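You operate a simulated robot arm through the tools that you are given. There is no shell and no other tool. Be economical: measure what you need, move in short steps, check, and stop when the job is done.

Carry out the task below with a simulated robot arm. There is one attempt and no reset: what you move stays moved.

## Task
File the pink card pack in the card drawer and slide the stop up to it.
Fine: Unlock the flat drawers, leave the lock open, shut the drawer again.

It is judged by the outcome, as a careful person would: the job done as asked, and still so three seconds after it is handed in. It fails if anything else is knocked over, pushed out of place, dropped, spilled or broken.

## Robot
A 7-joint arm with a two-finger parallel gripper on a trunk, on a base that drives. Base frame: it is fixed to the floor where the robot stands at the start and does not move with it; the origin is under the middle of the robot, x ahead of it, y to its left, z up. Lengths are in cm, angles in degrees, forces in N, time in s.
With the tool pointing down near the work surface it reaches from about 36 to 90 cm from the robot's upright axis, wherever it stands. Its first joint turns from -115.0 to 115.0 degrees. Places, roughly: card drawer [30, 50, 60]; card drawer stop [50, 30, 60]; cradle catch [-10, 80, 100]; drawer lock [70, 0, 70]; inside of the card drawer [30, 60, 60]; reel brake [80, 0, 100]; slider clamp [60, 10, 100]; winding knob [70, 30, 100]. Payload 3.91 kg.
The tool frame sits at the grasp point between the pads (the TCP): z along the fingers, y along the line on which they close. The tips reach 3 cm beyond it. The gripper opens to 11 cm. The fingers are 2 cm wide and 1 cm thick; the gripper's body (4.8 by 11.2 cm) begins 5.5 cm behind the TCP.
Orientation is that of the tool frame in the base frame, as [roll, pitch, yaw] about the fixed x, y, z axes, in that order (R = Rz(yaw) Ry(pitch) Rx(roll)). With the fingers straight down and closing along the base's y, the tool's x points along the base's -x, its y along +y and its z along -z.

## Interface
- The arm moves only by the tool servo_tool. Its argument "motion" is a list of rows, each a list of 6 numbers: the shift along the base's x, y, z in mm, then the turn, a rotation vector about the base's x, y, z in degrees. In form: [[tx, ty, tz, rx, ry, rz], ...]. A call has 1 to 10 rows; each row shifts and turns the commanded pose from where the row before left it. "claw" is the gripper command, from -1 (shut) to 1 (fully open), values between in proportion, set as the call begins (left out, the last holds). Each row takes 0.2 s and may step no farther than 5 cm and 8.6 degrees from the row before; otherwise, or with a gripper value out of range, the whole call is refused. Where a pose cannot be reached the arm comes as near as it can. A force on the tool above 40 N (or 10 N above the force at the start of the call, whichever is more), or a blocked arm, ends the call early, and 0.2 s more pass. Each finger travels about 15.3 cm/s and halts on what it meets, pressing with about 37 N; the grip force reading is that of the motor and also rises with nothing between the fingers. The clock runs only during rows and for 0.2 s after the last one: add rows that do not move to give the fingers time. The reply holds the time, the measured pose of the TCP, the force on the tool along the base axes, the opening and the grip force, in the units named above and with some noise, with the torque about the TCP (base axes, N m) and any sound that the robot's microphone picked up, and new pictures: "views" is both (left out), scene, wrist or none.
- Cameras (640 x 400 px; columns grow to the right, rows downward): "scene" is now at [22.82, 20.2, 120.96]; the picture's right is [-0.04, -1.00, 0.00], its down [-0.62, 0.02, -0.78] and it looks along [0.78, -0.03, -0.62] (base axes); focal length 214 px, centre (320, 200). "wrist" rides on the gripper at [7.2, 1.7, -10.3] in the tool frame; the picture's right is [-0.23, 0.97, 0.00], its down [-0.76, -0.18, -0.62] and it looks along [-0.61, -0.14, 0.78] (tool axes); focal length 222 px, centre (320, 200). There is no depth. A picture from a camera that has moved, and an enlarged one, comes with that camera's place and axes in the base frame and with its lens.
- raise_lower(by): slides the trunk up (or, below 0, down) by that many cm; the arm and the scene camera ride with it, the base frame stays. It gives what a move gives, with no picture.
- steer(legs): drives the robot by 1 to 6 legs, each [ahead, left, turn to the left] in cm, cm and degrees, along the robot's own axes; the way and the turn of a leg run together, so that a leg with both is an arc; at most 150 cm and 180 degrees a leg. The arm and the cameras ride along, it lands a little off, and it stops where it bumps. It gives what a move gives, and a new picture of the scene camera.
- pan_tilt(pan, tilt): turns the head with the scene camera to pan (to the left, within 80 degrees either way) and tilt (down, from -29 to 69), counted from straight ahead of the robot. It gives what a move gives, and a new picture of the scene camera.
- zoom(camera, box): a new picture of the part [left, top, right, bottom] of that camera's present view, enlarged. The clock stands still meanwhile.
- sign_off(): hands the job in; it is judged then, once.

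Go step by step. Nothing tells you exact positions but the pictures and the camera data: compare them with the known pose of the tool, close in by small moves and look again before you grip or let go. The budget is 120 turns and 260 pictures, counting those below and the enlarged ones. Unless the task says otherwise, let go and move clear before handing in, and close with one line.

The tools are called after "Request:" by a JSON object that holds its "fn" and its "kwargs". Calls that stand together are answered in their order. servo_tool: Moves the arm, as the interface text tells. Its arguments: {"type":"object","properties":{"motion":{"type":"array","items":{"type":"array","items":{"type":"number"}}},"claw":{"type":"number"},"views":{"type":"string","enum":["both","scene","wrist","none"]}},"required":["motion"]} The other tools are called the same way: raise_lower (by) slides the trunk up or down; steer (legs) drives the base; pan_tilt (pan, tilt) turns the head that bears the scene camera; zoom (camera, box) takes an enlarged picture of a part of a camera's view; sign_off () hands the job in.

At the start:

```text
time_s: 0.0
eef_pos: [33.64, 28.72, 117.41]
tool_rot: [-180.0, 0.0, -180.0]
contact_force: [0.6, 0.6, 1.0]
wrist_torque: [0.01, 0.01, 0.0]
width: 10.97
grip_force: 0.1
trunk travel left (down, up): [-55.0, 44.0]
robot x, y, heading: [0.01, -0.35, 0.1]
head pan, tilt: [-2.1, 38.4]
```

scene: 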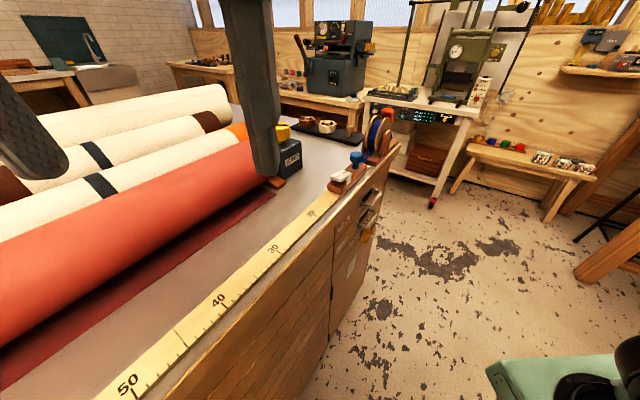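
wrist: 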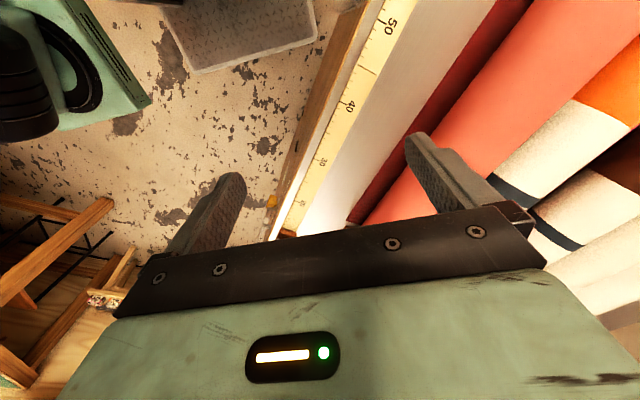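

I see a workbench with fabric rolls, its front face running diagonally from near left to far right. I'll look around with the head to find the drawers, the lock and the pink pack.

Request:
{"fn": "pan_tilt", "kwargs": {"pan": -10, "tilt": 60}}

Request:
{"fn": "pan_tilt", "kwargs": {"pan": 60, "tilt": 50}}

Request:
{"fn": "pan_tilt", "kwargs": {"pan": -70, "tilt": 45}}

```text
time_s: 0.8
eef_pos: [33.67, 28.81, 117.51]
tool_rot: [-180.0, 0.0, -180.0]
contact_force: [-0.4, 1.4, -0.5]
wrist_torque: [-0.01, 0.01, -0.01]
width: 11.0
grip_force: 0.0
trunk travel left (down, up): [-55.0, 44.0]
robot x, y, heading: [0.19, 0.2, 0.1]
head pan, tilt: [-10.0, 60.0]
camera scene: at [20.79, 19.36, 118.06], right [-0.17, -0.98, 0.0], down [-0.85, 0.15, -0.5], along [0.49, -0.09, -0.87], focal length 214 px, centre (320, 200)
```

scene: 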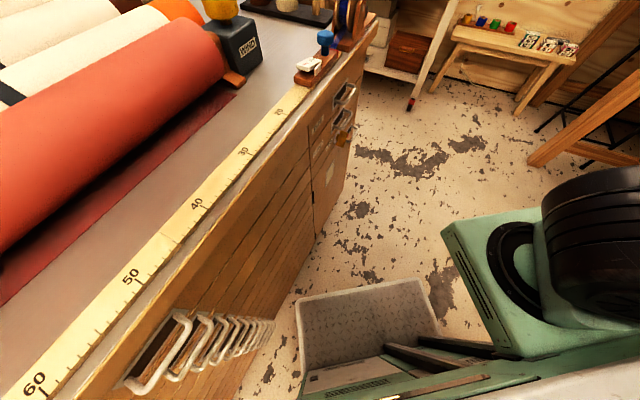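

```text
time_s: 2.3
eef_pos: [33.72, 28.69, 117.42]
tool_rot: [179.9, -0.1, 180.0]
contact_force: [0.2, 0.2, 0.3]
wrist_torque: [0.03, 0.01, -0.03]
width: 10.98
grip_force: 0.1
trunk travel left (down, up): [-55.0, 44.0]
robot x, y, heading: [-0.21, -0.2, -0.1]
head pan, tilt: [60.0, 50.0]
camera scene: at [18.08, 27.18, 119.32], right [0.87, -0.5, 0.0], down [-0.38, -0.66, -0.64], along [0.32, 0.56, -0.77], focal length 214 px, centre (320, 200)
```

scene: 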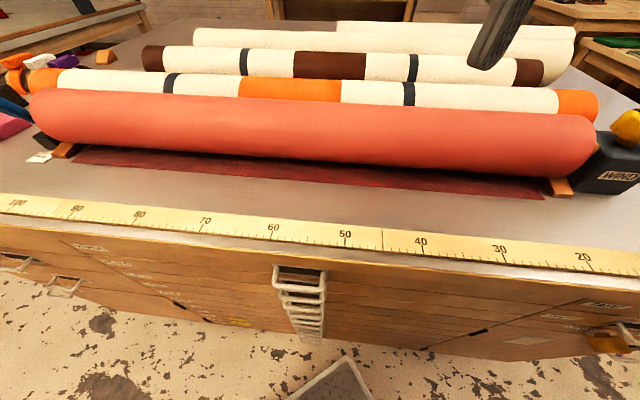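

```text
time_s: 4.4
eef_pos: [33.61, 28.7, 117.36]
tool_rot: [-180.0, 0.0, 180.0]
contact_force: [-0.8, -0.2, -0.6]
wrist_torque: [0.01, -0.01, 0.02]
width: 11.02
grip_force: 0.1
trunk travel left (down, up): [-55.0, 44.0]
robot x, y, heading: [-0.04, 0.19, 0.0]
head pan, tilt: [-70.0, 45.0]
camera scene: at [17.01, 12.88, 120.01], right [-0.94, -0.34, 0.0], down [-0.24, 0.66, -0.71], along [0.24, -0.66, -0.71], focal length 214 px, centre (320, 200)
```

scene: 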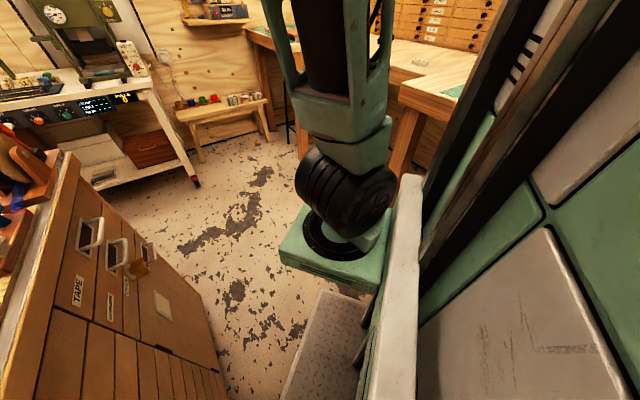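

The bench's long front faces me; there are drawers in the centre and right, and something pink at the left end. I'll look closer in both directions.

Request:
{"fn": "zoom", "kwargs": {"camera": "scene", "box": [0, 140, 240, 400]}}

Request:
{"fn": "pan_tilt", "kwargs": {"pan": 80, "tilt": 35}}

Request:
{"fn": "zoom", "kwargs": {"camera": "scene", "box": [0, 60, 320, 260]}}

Request:
{"fn": "pan_tilt", "kwargs": {"pan": 55, "tilt": 69}}

Request:
{"fn": "zoom", "kwargs": {"camera": "scene", "box": [0, 0, 640, 400]}}

```text
1.54 times, centred on (120, 270) of scene
camera zoom: at [17.01, 12.88, 120.01], right [-0.94, -0.34, 0.0], down [-0.24, 0.66, -0.71], along [0.24, -0.66, -0.71], focal length 330 px, centre (628, 92)
```

zoom: 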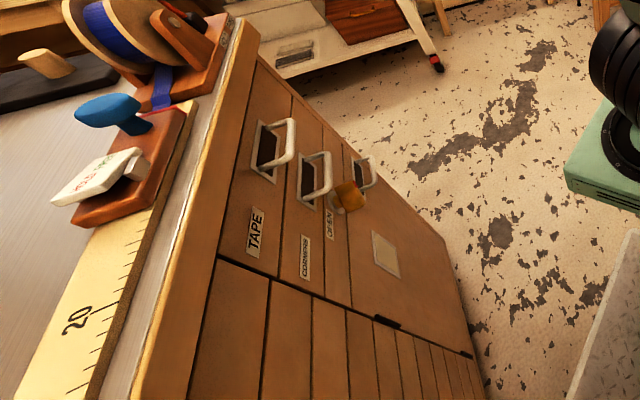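

```text
time_s: 6.7
eef_pos: [33.61, 28.71, 117.38]
tool_rot: [180.0, 0.0, 180.0]
contact_force: [0.3, -0.6, 0.6]
wrist_torque: [-0.02, -0.01, 0.05]
width: 10.97
grip_force: 0.1
trunk travel left (down, up): [-55.0, 44.0]
robot x, y, heading: [0.22, 0.29, 0.3]
head pan, tilt: [80.0, 35.0]
camera scene: at [15.76, 29.19, 121.49], right [0.98, -0.17, 0.0], down [-0.1, -0.56, -0.82], along [0.14, 0.81, -0.57], focal length 214 px, centre (320, 200)
```

scene: 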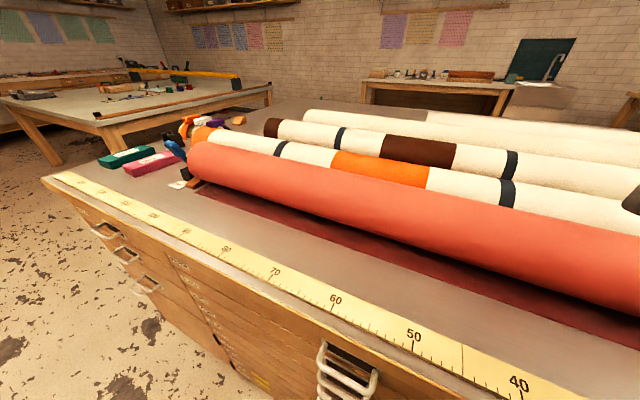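

```text
2.00 times, centred on (160, 160) of scene
camera zoom: at [15.76, 29.19, 121.49], right [0.98, -0.17, 0.0], down [-0.1, -0.56, -0.82], along [0.14, 0.81, -0.57], focal length 429 px, centre (640, 280)
```

zoom: 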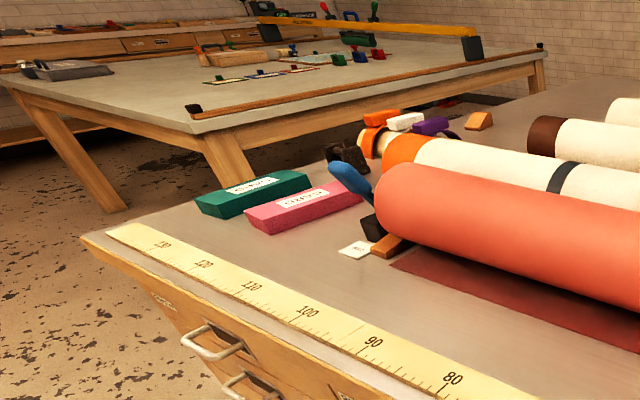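

```text
time_s: 7.7
eef_pos: [33.66, 28.76, 117.38]
tool_rot: [-180.0, 0.0, -180.0]
contact_force: [-0.1, 0.1, -0.6]
wrist_torque: [0.02, 0.03, 0.03]
width: 11.0
grip_force: 0.1
trunk travel left (down, up): [-55.0, 44.0]
robot x, y, heading: [-0.03, 0.04, 0.1]
head pan, tilt: [55.0, 68.8]
camera scene: at [17.43, 25.11, 117.13], right [0.82, -0.57, 0.0], down [-0.53, -0.76, -0.36], along [0.21, 0.3, -0.93], focal length 214 px, centre (320, 200)
```

scene: 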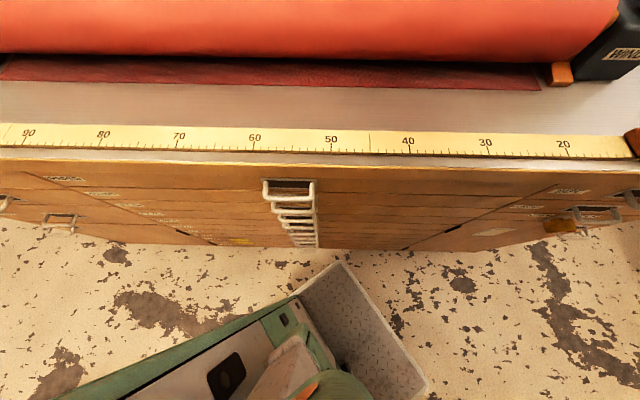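

```text
1.00 times, centred on (320, 200) of scene (not enlarged: the box is as wide or as high as the picture)
camera zoom: at [17.43, 25.11, 117.13], right [0.82, -0.57, 0.0], down [-0.53, -0.76, -0.36], along [0.21, 0.3, -0.93], focal length 214 px, centre (320, 200)
```

zoom: 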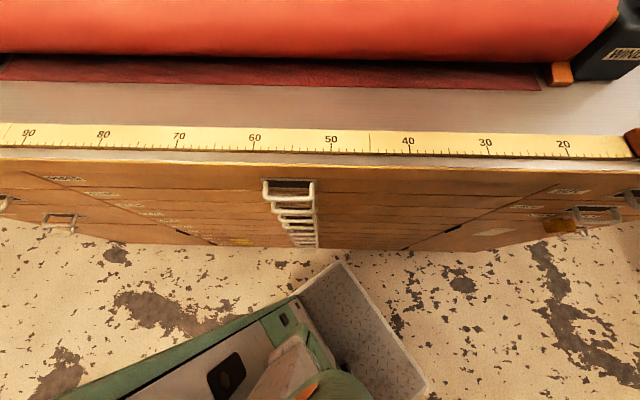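

The bench has three banks. I'll read the labels.

Request:
{"fn": "zoom", "kwargs": {"camera": "scene", "box": [0, 160, 160, 260]}}

Request:
{"fn": "zoom", "kwargs": {"camera": "scene", "box": [480, 160, 640, 260]}}

Request:
{"fn": "zoom", "kwargs": {"camera": "scene", "box": [150, 160, 350, 260]}}

```text
4.00 times, centred on (80, 210) of scene
camera zoom: at [17.43, 25.11, 117.13], right [0.82, -0.57, 0.0], down [-0.53, -0.76, -0.36], along [0.21, 0.3, -0.93], focal length 858 px, centre (1280, 160)
```

zoom: 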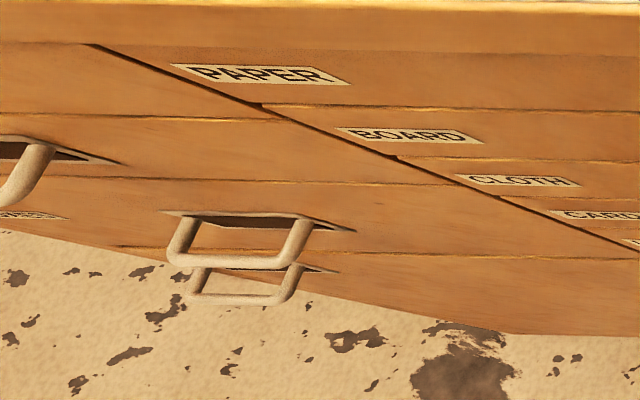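

```text
4.00 times, centred on (560, 210) of scene
camera zoom: at [17.43, 25.11, 117.13], right [0.82, -0.57, 0.0], down [-0.53, -0.76, -0.36], along [0.21, 0.3, -0.93], focal length 858 px, centre (-640, 160)
```

zoom: 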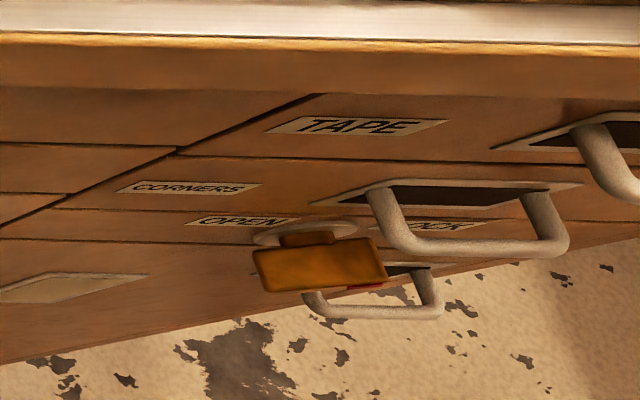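

```text
3.20 times, centred on (250, 210) of scene
camera zoom: at [17.43, 25.11, 117.13], right [0.82, -0.57, 0.0], down [-0.53, -0.76, -0.36], along [0.21, 0.3, -0.93], focal length 686 px, centre (544, 168)
```

zoom: 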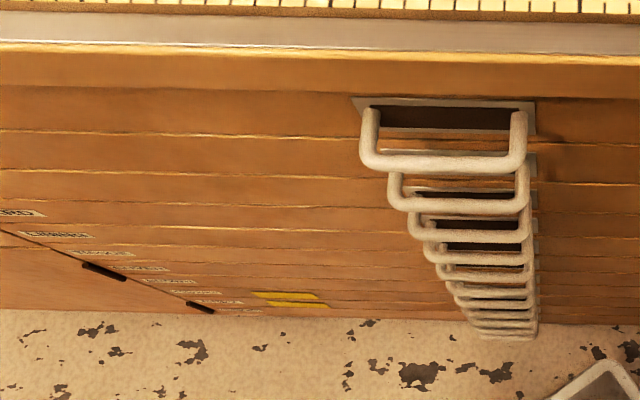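

I place the bench top at z≈94, with its front edge running along (0.81, -0.58) about 45 cm from me. I see a lock knob with OPEN and LOCK labels at the right. I'll back off diagonally, then turn to face the bench.

Request:
{"fn": "steer", "kwargs": {"legs": [[14, -47, 0], [0, 0, 54]]}}

Request:
{"fn": "pan_tilt", "kwargs": {"pan": 0, "tilt": 50}}

```text
time_s: 9.7
eef_pos: [43.65, 1.71, 117.25]
tool_rot: [-179.8, 0.0, 177.3]
contact_force: [-0.4, 0.7, 0.9]
wrist_torque: [0.01, 0.0, 0.0]
width: 10.98
grip_force: 0.0
trunk travel left (down, up): [-55.0, 44.0]
robot x, y, heading: [8.71, -25.26, -2.5]
head pan, tilt: [55.0, 68.8]
stopped in leg 1: the robot was blocked; the commanded pose is now the measured one
camera scene: at [27.23, -1.19, 117.12], right [0.79, -0.61, 0.0], down [-0.57, -0.74, -0.36], along [0.22, 0.29, -0.93], focal length 214 px, centre (320, 200)
```

scene: 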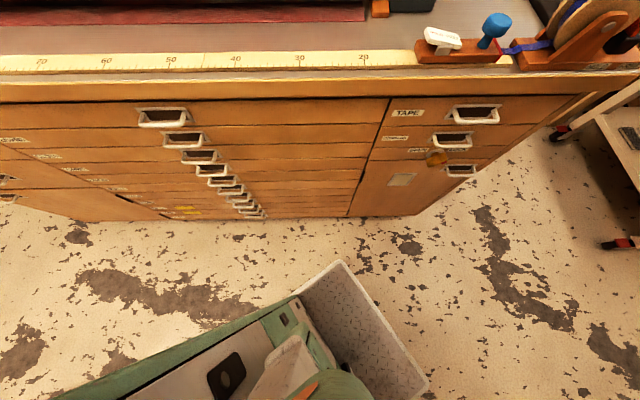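

```text
time_s: 11.0
eef_pos: [43.73, 1.68, 117.24]
tool_rot: [-179.8, -0.1, 177.3]
contact_force: [0.1, -0.3, 0.8]
wrist_torque: [-0.02, 0.02, 0.02]
width: 10.99
grip_force: 0.2
trunk travel left (down, up): [-55.0, 44.0]
robot x, y, heading: [8.53, -25.42, -2.7]
head pan, tilt: [0.0, 50.0]
camera scene: at [31.51, -5.97, 119.31], right [-0.04, -1.0, 0.0], down [-0.77, 0.03, -0.64], along [0.64, -0.03, -0.77], focal length 214 px, centre (320, 200)
```

scene: 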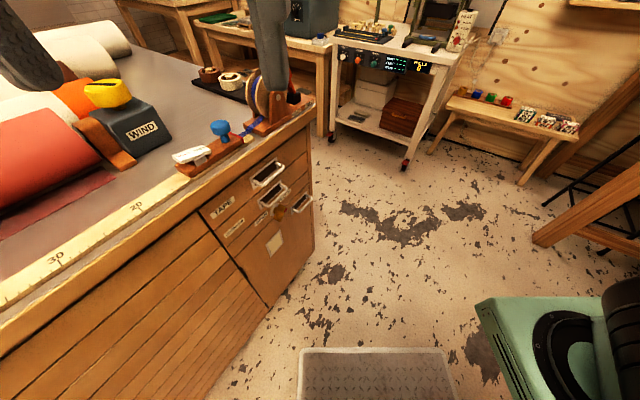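

I was blocked by something on the right or behind. I'll look there to see what it is.

Request:
{"fn": "pan_tilt", "kwargs": {"pan": -80, "tilt": 60}}

Request:
{"fn": "pan_tilt", "kwargs": {"pan": -80, "tilt": 15}}

```text
time_s: 12.5
eef_pos: [43.65, 1.69, 117.18]
tool_rot: [-179.9, 0.0, 177.4]
contact_force: [0.3, 0.5, -0.6]
wrist_torque: [0.01, -0.02, 0.01]
width: 10.98
grip_force: 0.1
trunk travel left (down, up): [-55.0, 44.0]
robot x, y, heading: [8.7, -25.44, -2.7]
head pan, tilt: [-80.0, 60.0]
camera scene: at [24.68, -12.23, 118.06], right [-0.99, -0.13, 0.0], down [-0.11, 0.86, -0.5], along [0.06, -0.5, -0.87], focal length 214 px, centre (320, 200)
```

scene: 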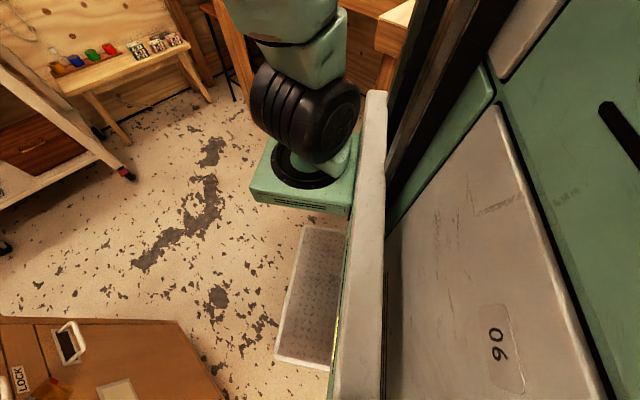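

```text
time_s: 13.6
eef_pos: [43.65, 1.65, 117.39]
tool_rot: [-179.9, 0.0, 177.3]
contact_force: [0.4, 0.3, 0.4]
wrist_torque: [0.01, -0.01, 0.02]
width: 10.99
grip_force: 0.1
trunk travel left (down, up): [-55.0, 44.0]
robot x, y, heading: [8.41, -25.74, -2.7]
head pan, tilt: [-80.0, 15.0]
camera scene: at [25.02, -14.88, 124.68], right [-0.99, -0.13, 0.0], down [-0.03, 0.26, -0.97], along [0.12, -0.96, -0.26], focal length 214 px, centre (320, 200)
```

scene: 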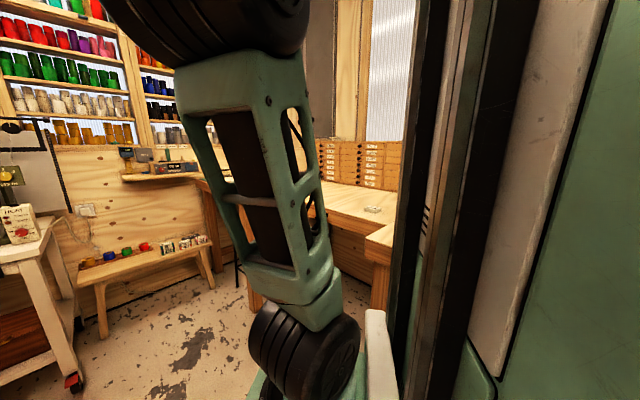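

A desk stands close on my right. I'll move a little ahead and then turn in place to face the bench.

Request:
{"fn": "steer", "kwargs": {"legs": [[12, 2, 0], [0, 0, 57]]}}

Request:
{"fn": "pan_tilt", "kwargs": {"pan": 0, "tilt": 50}}

```text
time_s: 17.4
eef_pos: [17.24, 20.09, 117.23]
tool_rot: [-179.8, 0.0, -125.6]
contact_force: [-0.3, -0.1, -0.2]
wrist_torque: [0.02, -0.02, -0.02]
width: 10.99
grip_force: 0.0
trunk travel left (down, up): [-55.0, 44.0]
robot x, y, heading: [21.17, -23.66, 54.6]
head pan, tilt: [-80.0, 15.0]
camera scene: at [21.06, -4.59, 124.69], right [-0.43, -0.9, 0.0], down [-0.23, 0.11, -0.97], along [0.87, -0.42, -0.26], focal length 214 px, centre (320, 200)
```

scene: 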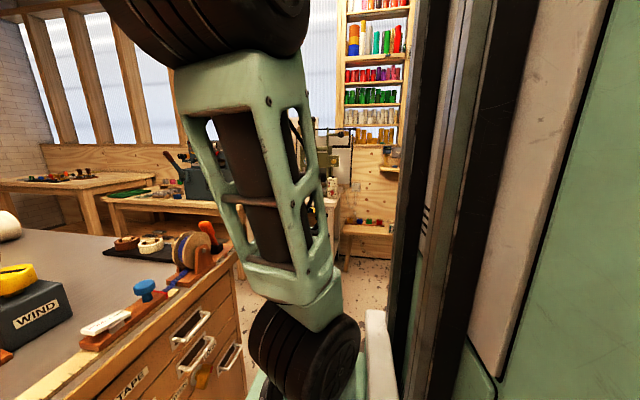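

```text
time_s: 18.9
eef_pos: [17.3, 20.03, 117.28]
tool_rot: [-179.9, 0.0, -125.6]
contact_force: [0.6, -0.3, -1.3]
wrist_torque: [0.03, -0.02, 0.02]
width: 11.0
grip_force: 0.0
trunk travel left (down, up): [-55.0, 44.0]
robot x, y, heading: [21.23, -24.28, 54.4]
head pan, tilt: [0.0, 50.0]
camera scene: at [17.12, 5.71, 119.32], right [0.81, -0.58, 0.0], down [-0.45, -0.62, -0.64], along [0.37, 0.52, -0.77], focal length 214 px, centre (320, 200)
```

scene: 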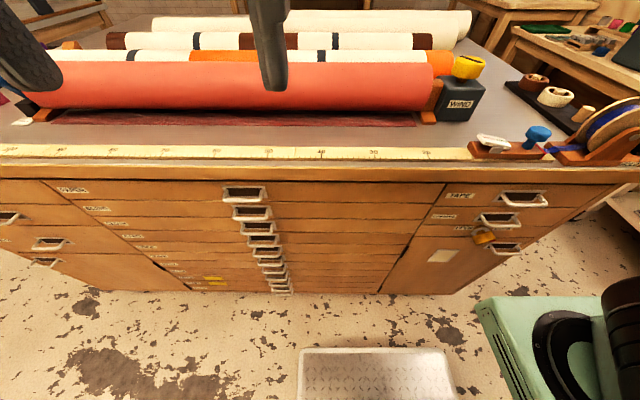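

I now face the bench squarely. I'll zoom on the lock and the drawer labels.

Request:
{"fn": "zoom", "kwargs": {"camera": "scene", "box": [410, 175, 570, 275]}}

Request:
{"fn": "zoom", "kwargs": {"camera": "scene", "box": [40, 170, 300, 300]}}

```text
4.00 times, centred on (490, 225) of scene
camera zoom: at [17.12, 5.71, 119.32], right [0.81, -0.58, 0.0], down [-0.45, -0.62, -0.64], along [0.37, 0.52, -0.77], focal length 858 px, centre (-360, 100)
```

zoom: 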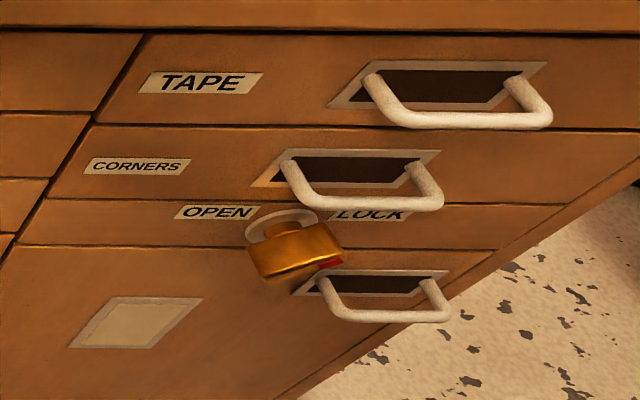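

```text
2.46 times, centred on (170, 235) of scene
camera zoom: at [17.12, 5.71, 119.32], right [0.81, -0.58, 0.0], down [-0.45, -0.62, -0.64], along [0.37, 0.52, -0.77], focal length 528 px, centre (689, 114)
```

zoom: 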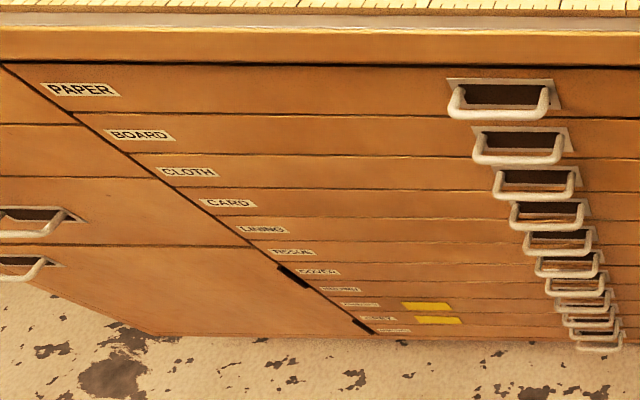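

The card drawer is the fourth one down (CARD). The lock's red marker points at LOCK. I'll back off a bit, lower the trunk and look from nearer its height.

Request:
{"fn": "steer", "kwargs": {"legs": [[-14, 0, 0]]}}

Request:
{"fn": "raise_lower", "kwargs": {"by": -35}}

Request:
{"fn": "pan_tilt", "kwargs": {"pan": -25, "tilt": 25}}

```text
time_s: 20.2
eef_pos: [9.19, 8.88, 117.37]
tool_rot: [-179.9, 0.0, -125.6]
contact_force: [0.7, 0.6, -0.3]
wrist_torque: [0.04, -0.02, 0.01]
width: 11.02
grip_force: 0.1
trunk travel left (down, up): [-55.0, 44.0]
robot x, y, heading: [12.99, -35.13, 54.5]
head pan, tilt: [0.0, 50.0]
camera scene: at [9.07, -5.52, 119.32], right [0.81, -0.58, 0.0], down [-0.45, -0.62, -0.64], along [0.37, 0.52, -0.77], focal length 214 px, centre (320, 200)
```

scene: 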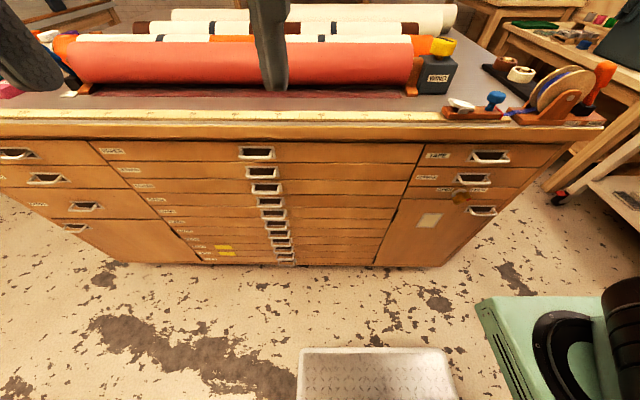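

```text
time_s: 23.7
eef_pos: [9.18, 8.77, 82.18]
tool_rot: [-180.0, 0.0, -125.6]
contact_force: [-0.2, -0.3, 0.2]
wrist_torque: [-0.02, 0.02, 0.01]
width: 11.02
grip_force: 0.1
trunk travel left (down, up): [-20.0, 79.0]
robot x, y, heading: [12.95, -35.11, 54.4]
head pan, tilt: [0.0, 50.0]
```

```text
time_s: 24.6
eef_pos: [9.13, 8.9, 82.26]
tool_rot: [-179.9, 0.1, -125.6]
contact_force: [0.1, -0.6, -0.5]
wrist_torque: [0.01, 0.01, -0.02]
width: 10.95
grip_force: 0.1
trunk travel left (down, up): [-20.0, 79.0]
robot x, y, heading: [13.28, -35.25, 54.4]
head pan, tilt: [-25.0, 25.0]
camera scene: at [12.61, -7.25, 88.06], right [0.49, -0.87, 0.0], down [-0.37, -0.21, -0.91], along [0.79, 0.45, -0.42], focal length 214 px, centre (320, 200)
```

scene: 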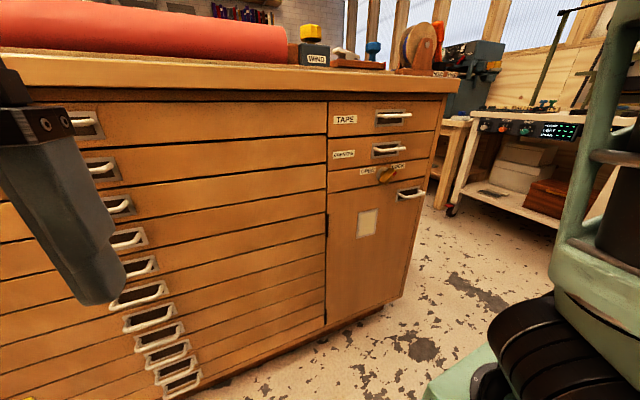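

Request:
{"fn": "zoom", "kwargs": {"camera": "scene", "box": [340, 145, 436, 205]}}

Request:
{"fn": "pan_tilt", "kwargs": {"pan": 0, "tilt": 35}}

```text
6.67 times, centred on (388, 175) of scene
camera zoom: at [12.61, -7.25, 88.06], right [0.49, -0.87, 0.0], down [-0.37, -0.21, -0.91], along [0.79, 0.45, -0.42], focal length 1430 px, centre (-133, 367)
```

zoom: 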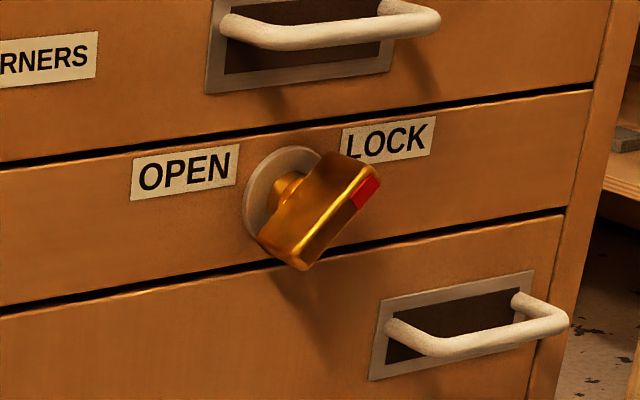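

```text
time_s: 25.4
eef_pos: [9.18, 8.83, 82.28]
tool_rot: [-179.9, 0.0, -125.7]
contact_force: [0.8, 0.2, -0.9]
wrist_torque: [-0.03, -0.01, -0.01]
width: 11.02
grip_force: 0.1
trunk travel left (down, up): [-20.0, 79.0]
robot x, y, heading: [12.88, -35.03, 54.3]
head pan, tilt: [0.0, 35.0]
camera scene: at [9.72, -4.63, 86.49], right [0.81, -0.58, 0.0], down [-0.33, -0.47, -0.82], along [0.48, 0.67, -0.57], focal length 214 px, centre (320, 200)
```

scene: 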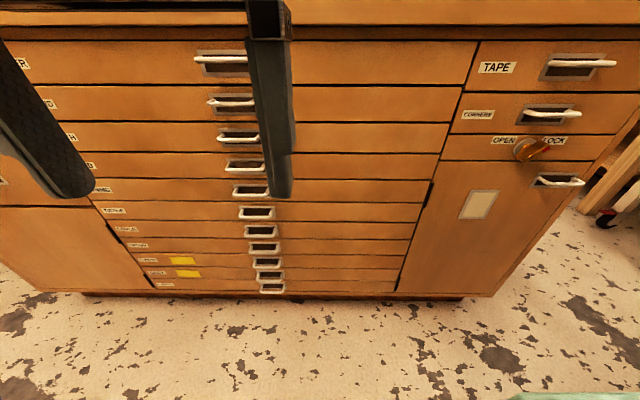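

I place the knob at about [67.8, 3.9, 70.1]. Its bar is at 45°, red end toward LOCK, so it needs a 90° counter-clockwise turn to OPEN. I'll move the arm to the right first.

Request:
{"fn": "servo_tool", "kwargs": {"motion": [[41, -20, 0, 0, 0, 0], [41, -20, 0, 0, 0, 0], [41, -20, 0, 0, 0, 0], [41, -20, 0, 0, 0, 0], [39, -28, 0, 0, 0, 0], [39, -28, 0, 0, 0, 0], [39, -28, 0, 0, 0, 0], [39, -28, 0, 0, 0, 0]], "claw": 0.2}}

```text
time_s: 27.2
eef_pos: [28.09, 0.6, 81.12]
tool_rot: [-179.9, -0.1, -125.5]
contact_force: [0.7, 0.1, 0.4]
wrist_torque: [0.04, 0.02, 0.02]
width: 6.62
grip_force: 0.0
out of reach, approached as far as the arm can: row 5, 6, 7, 8
trunk travel left (down, up): [-20.0, 79.0]
robot x, y, heading: [12.94, -35.33, 54.4]
head pan, tilt: [0.0, 35.0]
camera scene: at [9.72, -4.63, 86.49], right [0.81, -0.58, 0.0], down [-0.33, -0.47, -0.82], along [0.48, 0.67, -0.57], focal length 214 px, centre (320, 200)
camera wrist: at [22.46, -4.32, 91.59], right [-0.66, 0.75, 0.0], down [0.59, 0.52, 0.62], along [0.47, 0.41, -0.78], focal length 222 px, centre (320, 200)
```

scene: 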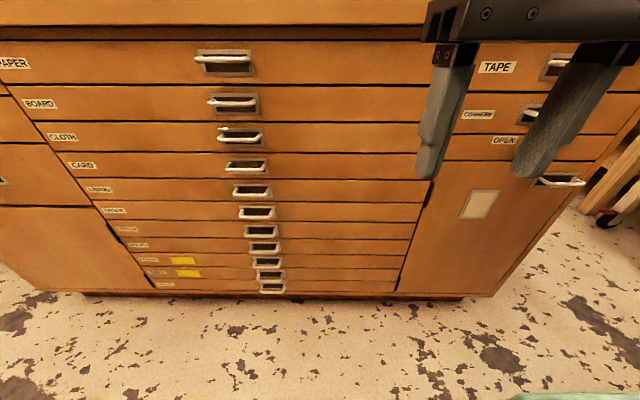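
wrist: 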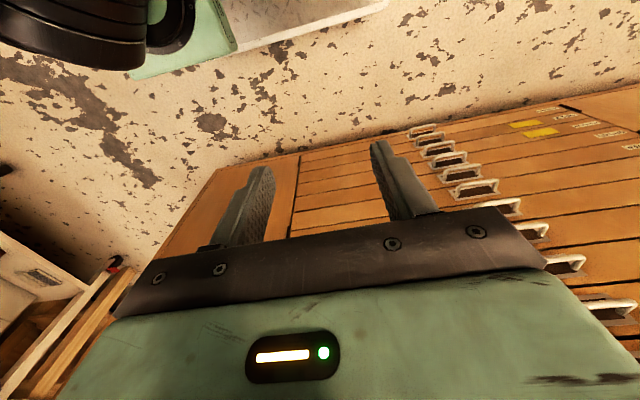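

The inner reach limit was hit, so I'll move outward a little and look again.

Request:
{"fn": "servo_tool", "kwargs": {"motion": [[27, 38, 0, 0, 0, 0], [27, 38, 0, 0, 0, 0], [14, 20, 0, 0, 0, 0], [0, 0, 0, 0, 0, 0]], "views": "scene"}}

```text
time_s: 28.2
eef_pos: [35.2, 10.09, 81.29]
tool_rot: [-179.9, 0.1, -125.6]
contact_force: [-1.1, -0.3, 0.5]
wrist_torque: [0.03, -0.02, 0.01]
width: 6.59
grip_force: 0.0
trunk travel left (down, up): [-20.0, 79.0]
robot x, y, heading: [12.88, -35.3, 54.4]
head pan, tilt: [0.0, 35.0]
camera scene: at [9.72, -4.63, 86.49], right [0.81, -0.58, 0.0], down [-0.33, -0.47, -0.82], along [0.48, 0.67, -0.57], focal length 214 px, centre (320, 200)
```

scene: 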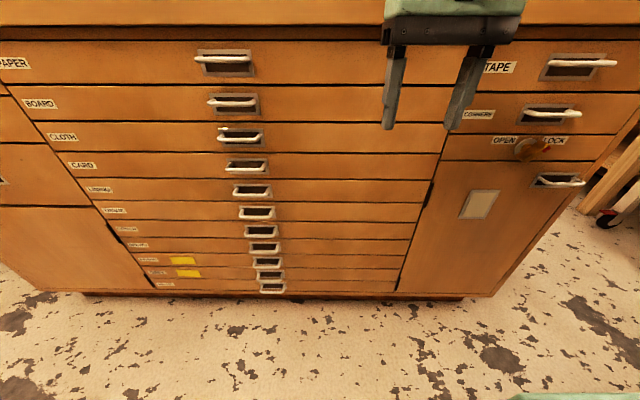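

I'll continue sideways toward the lock.

Request:
{"fn": "servo_tool", "kwargs": {"motion": [[39, -28, 0, 0, 0, 0], [39, -28, 0, 0, 0, 0], [39, -28, 0, 0, 0, 0], [39, -28, 0, 0, 0, 0], [39, -28, 0, 0, 0, 0], [39, -28, 0, 0, 0, 0], [0, 0, 0, 0, 0, 0]], "views": "scene"}}

```text
time_s: 29.9
eef_pos: [58.53, -6.94, 81.16]
tool_rot: [-179.9, 0.0, -125.6]
contact_force: [0.1, 0.0, -0.2]
wrist_torque: [-0.01, -0.01, 0.0]
width: 6.59
grip_force: 0.2
trunk travel left (down, up): [-20.0, 79.0]
robot x, y, heading: [13.2, -35.11, 54.4]
head pan, tilt: [0.0, 35.0]
camera scene: at [9.71, -4.63, 86.49], right [0.81, -0.58, 0.0], down [-0.33, -0.47, -0.82], along [0.48, 0.67, -0.57], focal length 214 px, centre (320, 200)
```

scene: 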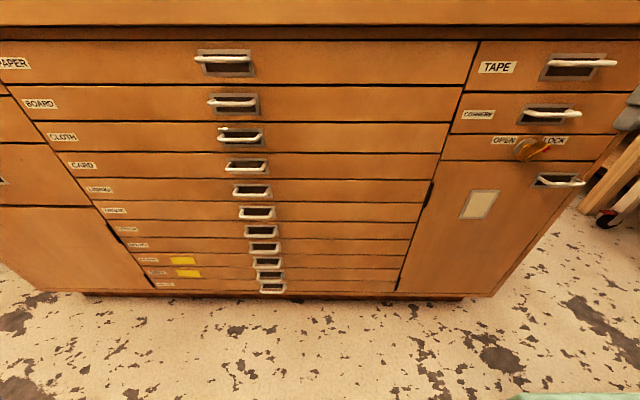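

Now I'll pitch the tool toward the bench until it is horizontal.

Request:
{"fn": "servo_tool", "kwargs": {"motion": [[0, 0, 0, 6.65, -4.76, 0], [0, 0, 0, 6.65, -4.76, 0], [0, 0, 0, 6.65, -4.76, 0], [0, 0, 0, 6.65, -4.76, 0], [0, 0, 0, 6.65, -4.76, 0], [0, 0, 0, 6.65, -4.76, 0], [0, 0, 0, 6.65, -4.76, 0], [0, 0, 0, 6.65, -4.76, 0]], "views": "wrist"}}

Request:
{"fn": "servo_tool", "kwargs": {"motion": [[0, 0, 0, 6.65, -4.76, 0], [0, 0, 0, 6.65, -4.76, 0], [0, 0, 0, 6.65, -4.76, 0], [0, 0, 0, 0, 0, 0]], "views": "wrist"}}

Request:
{"fn": "pan_tilt", "kwargs": {"pan": -30, "tilt": 25}}

```text
time_s: 31.6
eef_pos: [67.03, -3.06, 72.63]
tool_rot: [180.0, 65.4, -125.8]
contact_force: [0.5, 0.4, -0.4]
wrist_torque: [-0.02, 0.0, 0.0]
width: 6.59
grip_force: 0.1
out of reach, approached as far as the arm can: row 2, 3, 5, 6
trunk travel left (down, up): [-20.0, 79.0]
robot x, y, heading: [13.16, -35.16, 54.4]
head pan, tilt: [0.0, 35.0]
camera wrist: at [58.42, -12.14, 70.45], right [-0.73, 0.65, 0.21], down [0.0, -0.31, 0.95], along [0.68, 0.7, 0.23], focal length 222 px, centre (320, 200)
```

wrist: 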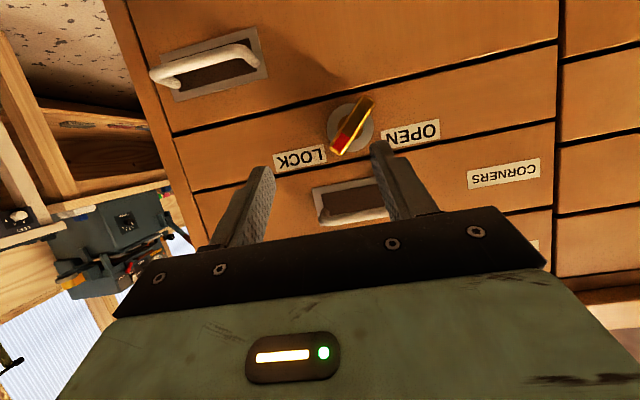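

```text
time_s: 32.6
eef_pos: [71.73, -1.81, 75.25]
tool_rot: [175.3, 89.2, -130.5]
contact_force: [-8.2, -5.1, -35.0]
wrist_torque: [-1.26, -0.66, 0.51]
width: 6.75
grip_force: 1.6
out of reach, approached as far as the arm can: row 1, 2, 3
trunk travel left (down, up): [-20.0, 79.0]
robot x, y, heading: [12.86, -35.12, 54.4]
head pan, tilt: [0.0, 35.0]
camera wrist: at [64.11, -9.31, 68.19], right [-0.79, 0.57, 0.23], down [-0.21, -0.6, 0.77], along [0.58, 0.56, 0.6], focal length 222 px, centre (320, 200)
```

wrist: 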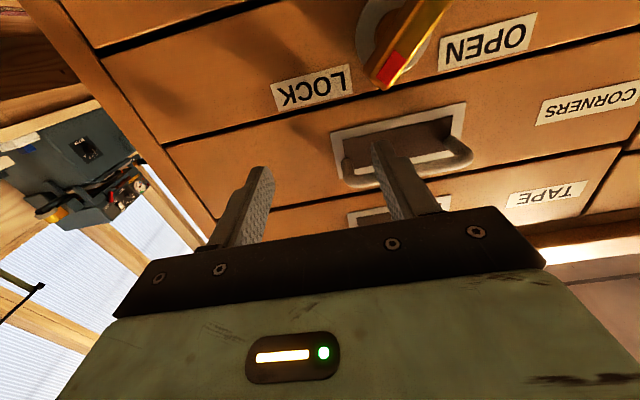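

```text
time_s: 33.6
eef_pos: [71.6, -1.75, 75.24]
tool_rot: [166.8, 89.2, -139.0]
contact_force: [-5.6, -3.7, -44.2]
wrist_torque: [-1.68, -0.8, 0.48]
width: 6.76
grip_force: 1.7
trunk travel left (down, up): [-20.0, 79.0]
robot x, y, heading: [12.96, -35.34, 54.5]
head pan, tilt: [-30.0, 25.0]
camera scene: at [13.05, -7.92, 88.03], right [0.41, -0.91, 0.0], down [-0.39, -0.18, -0.91], along [0.82, 0.38, -0.42], focal length 214 px, centre (320, 200)
```

scene: 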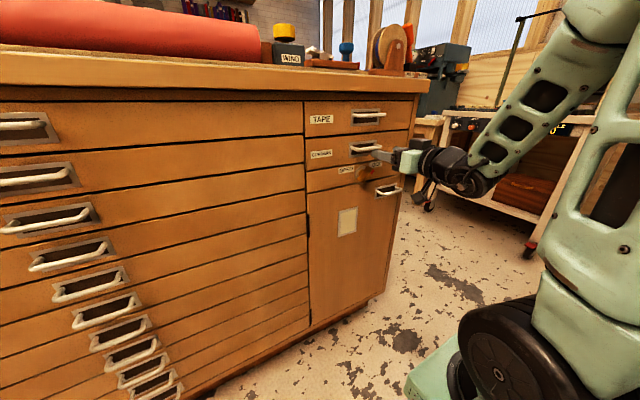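

The fingers are pressing up against the CORNERS handle. I'll relieve that by lowering, then back the robot away.

Request:
{"fn": "servo_tool", "kwargs": {"motion": [[0, 0, -12, 0, 0, 0], [0, 0, -10, 0, 0, 0]], "views": "wrist"}}

```text
time_s: 34.2
eef_pos: [72.63, -1.74, 74.25]
tool_rot: [7.4, 89.8, 61.5]
contact_force: [-0.8, 0.7, 0.4]
wrist_torque: [0.01, -0.02, 0.0]
width: 6.6
grip_force: 0.1
out of reach, approached as far as the arm can: row 1, 2
trunk travel left (down, up): [-20.0, 79.0]
robot x, y, heading: [13.02, -35.52, 54.2]
head pan, tilt: [-30.0, 25.0]
camera wrist: at [65.18, -9.09, 66.93], right [-0.79, 0.57, 0.23], down [-0.22, -0.61, 0.76], along [0.57, 0.55, 0.61], focal length 222 px, centre (320, 200)
```

wrist: 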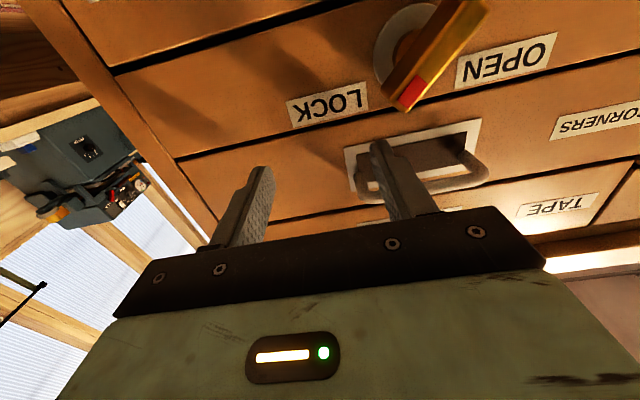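

Relieved. I'll drive back straight away from the face, then lower the trunk a little.

Request:
{"fn": "steer", "kwargs": {"legs": [[-16, 0, 0]]}}

Request:
{"fn": "servo_tool", "kwargs": {"motion": [[0, 0, 0, 0, 0, 0]], "views": "wrist"}}

```text
time_s: 35.5
eef_pos: [68.91, -8.51, 75.93]
tool_rot: [-9.3, 87.5, 44.4]
contact_force: [1.0, 0.5, -1.0]
wrist_torque: [0.06, -0.04, -0.03]
width: 6.61
grip_force: 0.1
trunk travel left (down, up): [-20.0, 79.0]
robot x, y, heading: [9.8, -39.44, 53.7]
head pan, tilt: [-30.0, 25.0]
stopped in leg 1: the robot was blocked; the commanded pose is now the measured one
camera scene: at [11.02, -11.4, 88.08], right [0.4, -0.92, 0.0], down [-0.39, -0.18, -0.9], along [0.83, 0.36, -0.43], focal length 214 px, centre (320, 200)
```

scene: 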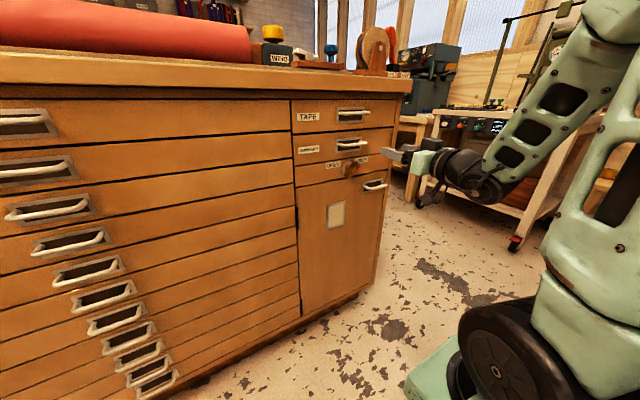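

```text
time_s: 35.9
eef_pos: [69.0, -8.23, 75.48]
tool_rot: [-3.8, 88.2, 49.6]
contact_force: [0.7, -0.1, -0.5]
wrist_torque: [0.02, -0.01, -0.02]
width: 6.6
grip_force: 0.1
trunk travel left (down, up): [-20.0, 79.0]
robot x, y, heading: [9.93, -39.23, 53.5]
head pan, tilt: [-30.0, 25.0]
camera wrist: at [61.56, -15.33, 67.85], right [-0.79, 0.57, 0.22], down [-0.24, -0.63, 0.74], along [0.56, 0.53, 0.63], focal length 222 px, centre (320, 200)
```

wrist: 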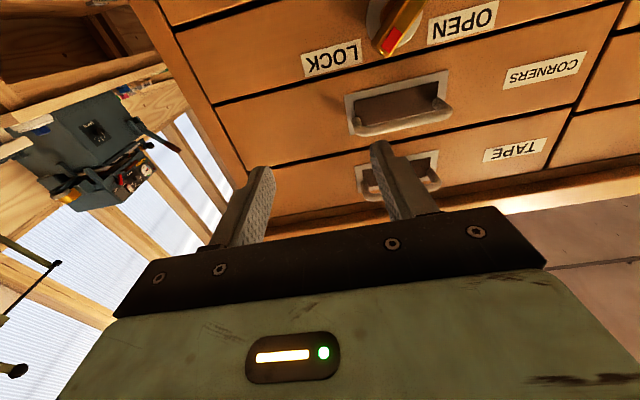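

Backing is blocked now, but there is room. I'll shift to be in front of the knob and roll the tool 45° to match its bar.

Request:
{"fn": "servo_tool", "kwargs": {"motion": [[-32, 23, -27, 0, 0, 0], [-32, 23, -27, 0, 0, 0], [0, 0, 0, 4.37, 6.1, 0], [0, 0, 0, 4.37, 6.1, 0], [0, 0, 0, 4.37, 6.1, 0], [0, 0, 0, 4.37, 6.1, 0], [0, 0, 0, 4.37, 6.1, 0], [0, 0, 0, 4.37, 6.1, 0], [0, 0, 0, 0, 0, 0]]}}

```text
time_s: 37.9
eef_pos: [69.99, -8.16, 75.91]
tool_rot: [89.2, 44.7, 142.1]
contact_force: [0.1, -0.2, 0.2]
wrist_torque: [0.0, 0.04, 0.04]
width: 6.61
grip_force: 0.1
out of reach, approached as far as the arm can: row 1, 2, 3
trunk travel left (down, up): [-20.0, 79.0]
robot x, y, heading: [10.02, -39.15, 53.4]
head pan, tilt: [-30.0, 25.0]
camera scene: at [11.01, -11.4, 88.08], right [0.4, -0.92, 0.0], down [-0.39, -0.18, -0.9], along [0.83, 0.36, -0.43], focal length 214 px, centre (320, 200)
camera wrist: at [58.69, -12.41, 71.79], right [-0.42, 0.31, 0.85], down [0.15, -0.9, 0.4], along [0.89, 0.3, 0.34], focal length 222 px, centre (320, 200)
```

scene: 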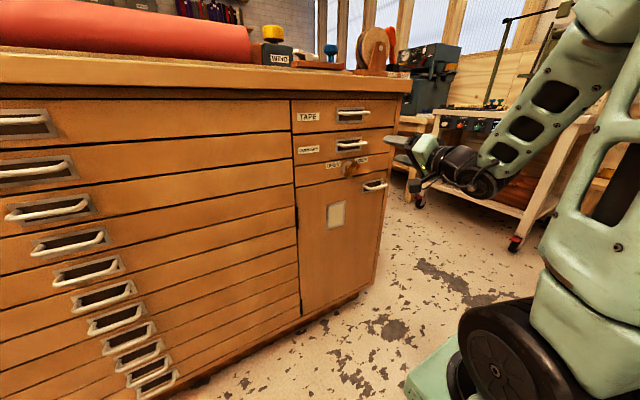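
wrist: 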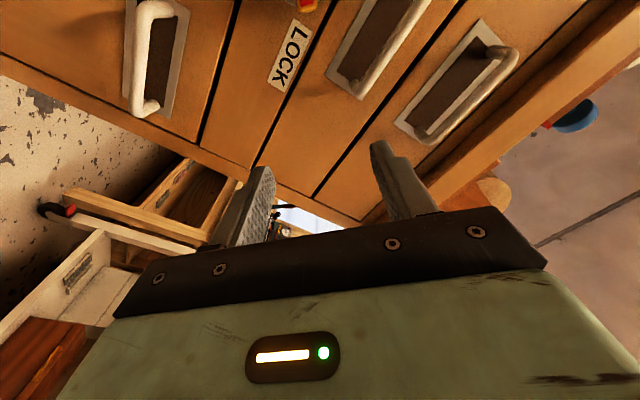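

The arm can't fold closer here, but the base and trunk can carry it. I'll shift the robot left about 8.8 cm and lower the trunk 5.8 cm.

Request:
{"fn": "steer", "kwargs": {"legs": [[0.5, 8.8, 0]]}}

Request:
{"fn": "raise_lower", "kwargs": {"by": -5.8}}

Request:
{"fn": "servo_tool", "kwargs": {"motion": [[0, 0, 0, 0, 0, 0]]}}

```text
time_s: 38.6
eef_pos: [69.92, -7.97, 76.12]
tool_rot: [88.5, 44.7, 141.5]
contact_force: [0.4, -0.6, -0.2]
wrist_torque: [0.03, 0.01, 0.02]
width: 6.58
grip_force: 0.1
trunk travel left (down, up): [-20.0, 79.0]
robot x, y, heading: [10.64, -38.74, 53.4]
head pan, tilt: [-30.0, 25.0]
stopped in leg 1: the robot was blocked; the commanded pose is now the measured one
camera scene: at [10.88, -11.32, 88.07], right [0.4, -0.92, 0.0], down [-0.39, -0.17, -0.91], along [0.83, 0.36, -0.42], focal length 214 px, centre (320, 200)
```

scene: 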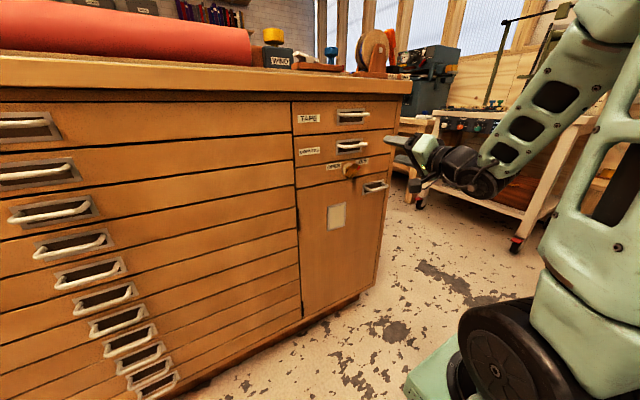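

```text
time_s: 39.5
eef_pos: [69.91, -7.92, 70.28]
tool_rot: [88.4, 44.8, 141.6]
contact_force: [-0.1, -0.6, -0.2]
wrist_torque: [0.0, 0.01, 0.01]
width: 6.57
grip_force: 0.0
trunk travel left (down, up): [-14.2, 84.8]
robot x, y, heading: [10.26, -38.69, 53.4]
head pan, tilt: [-30.0, 25.0]
```

```text
time_s: 40.0
eef_pos: [69.93, -7.99, 70.31]
tool_rot: [88.4, 44.8, 141.6]
contact_force: [0.2, 0.0, -0.1]
wrist_torque: [-0.01, -0.01, 0.01]
width: 6.6
grip_force: 0.1
trunk travel left (down, up): [-14.2, 84.8]
robot x, y, heading: [10.41, -38.44, 53.5]
head pan, tilt: [-30.0, 25.0]
camera scene: at [10.88, -11.32, 82.27], right [0.4, -0.92, 0.0], down [-0.39, -0.17, -0.91], along [0.83, 0.36, -0.42], focal length 214 px, centre (320, 200)
camera wrist: at [58.62, -12.24, 66.21], right [-0.43, 0.31, 0.85], down [0.15, -0.91, 0.4], along [0.89, 0.3, 0.34], focal length 222 px, centre (320, 200)
```

scene: 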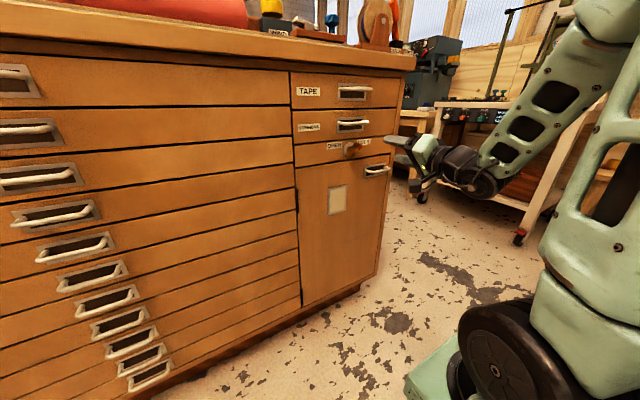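
wrist: 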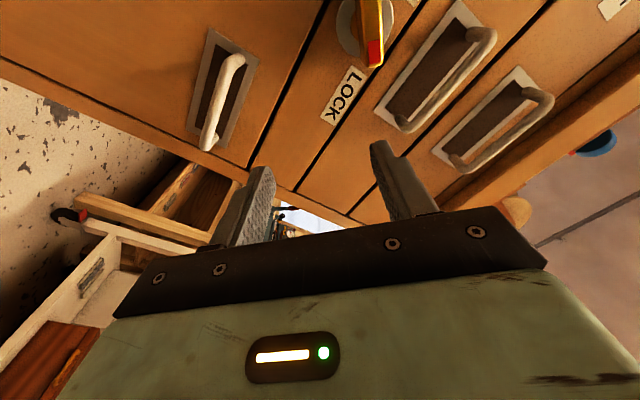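

Left is blocked at the rear corner. I'll go ahead 3 cm and try left again.

Request:
{"fn": "steer", "kwargs": {"legs": [[3, 0, 0], [0, 8.8, 0]]}}

```text
time_s: 41.5
eef_pos: [64.57, -0.36, 70.32]
tool_rot: [88.5, 44.9, 141.8]
contact_force: [-0.9, 0.6, -0.3]
wrist_torque: [-0.03, 0.0, -0.01]
width: 6.61
grip_force: 0.1
trunk travel left (down, up): [-14.2, 84.8]
robot x, y, heading: [5.05, -31.12, 53.7]
head pan, tilt: [-30.0, 25.0]
camera scene: at [5.56, -3.82, 82.27], right [0.4, -0.92, 0.0], down [-0.39, -0.17, -0.91], along [0.83, 0.36, -0.42], focal length 214 px, centre (320, 200)
```

scene: 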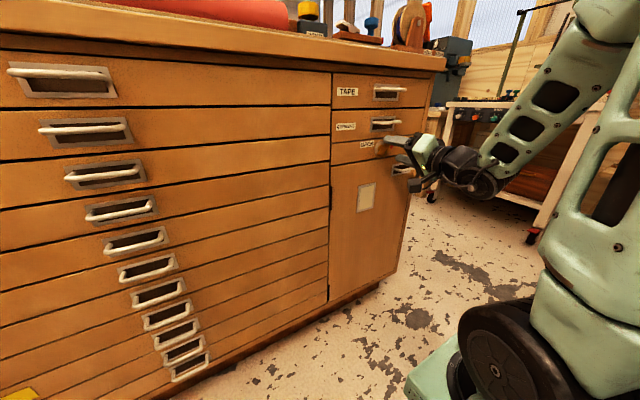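

It moved. I'll check the alignment with the wrist camera.

Request:
{"fn": "servo_tool", "kwargs": {"motion": [[0, 0, 0, 0, 0, 0]], "views": "wrist"}}

Request:
{"fn": "zoom", "kwargs": {"camera": "scene", "box": [340, 110, 460, 200]}}

```text
time_s: 41.9
eef_pos: [64.61, -0.36, 70.25]
tool_rot: [88.5, 44.8, 141.8]
contact_force: [0.4, 0.4, -0.2]
wrist_torque: [0.0, -0.01, -0.02]
width: 6.58
grip_force: 0.2
trunk travel left (down, up): [-14.2, 84.8]
robot x, y, heading: [5.07, -31.27, 53.7]
head pan, tilt: [-30.0, 25.0]
camera wrist: at [53.31, -4.62, 66.2], right [-0.43, 0.3, 0.85], down [0.15, -0.9, 0.4], along [0.89, 0.3, 0.34], focal length 222 px, centre (320, 200)
```

wrist: 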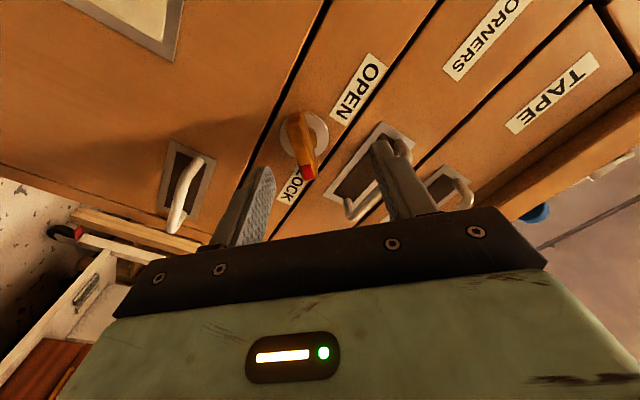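

```text
4.44 times, centred on (400, 155) of scene
camera zoom: at [5.56, -3.82, 82.27], right [0.4, -0.92, 0.0], down [-0.39, -0.17, -0.91], along [0.83, 0.36, -0.42], focal length 953 px, centre (-36, 400)
```

zoom: 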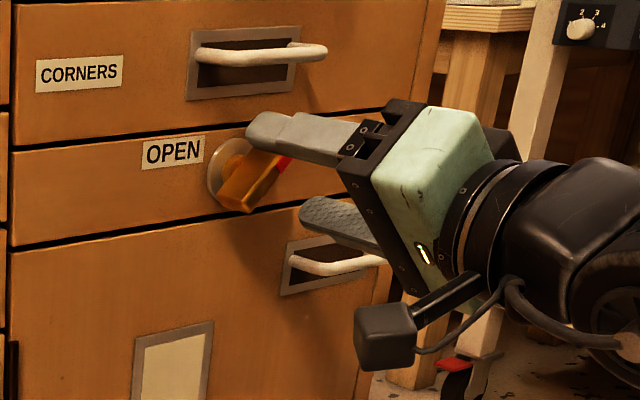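

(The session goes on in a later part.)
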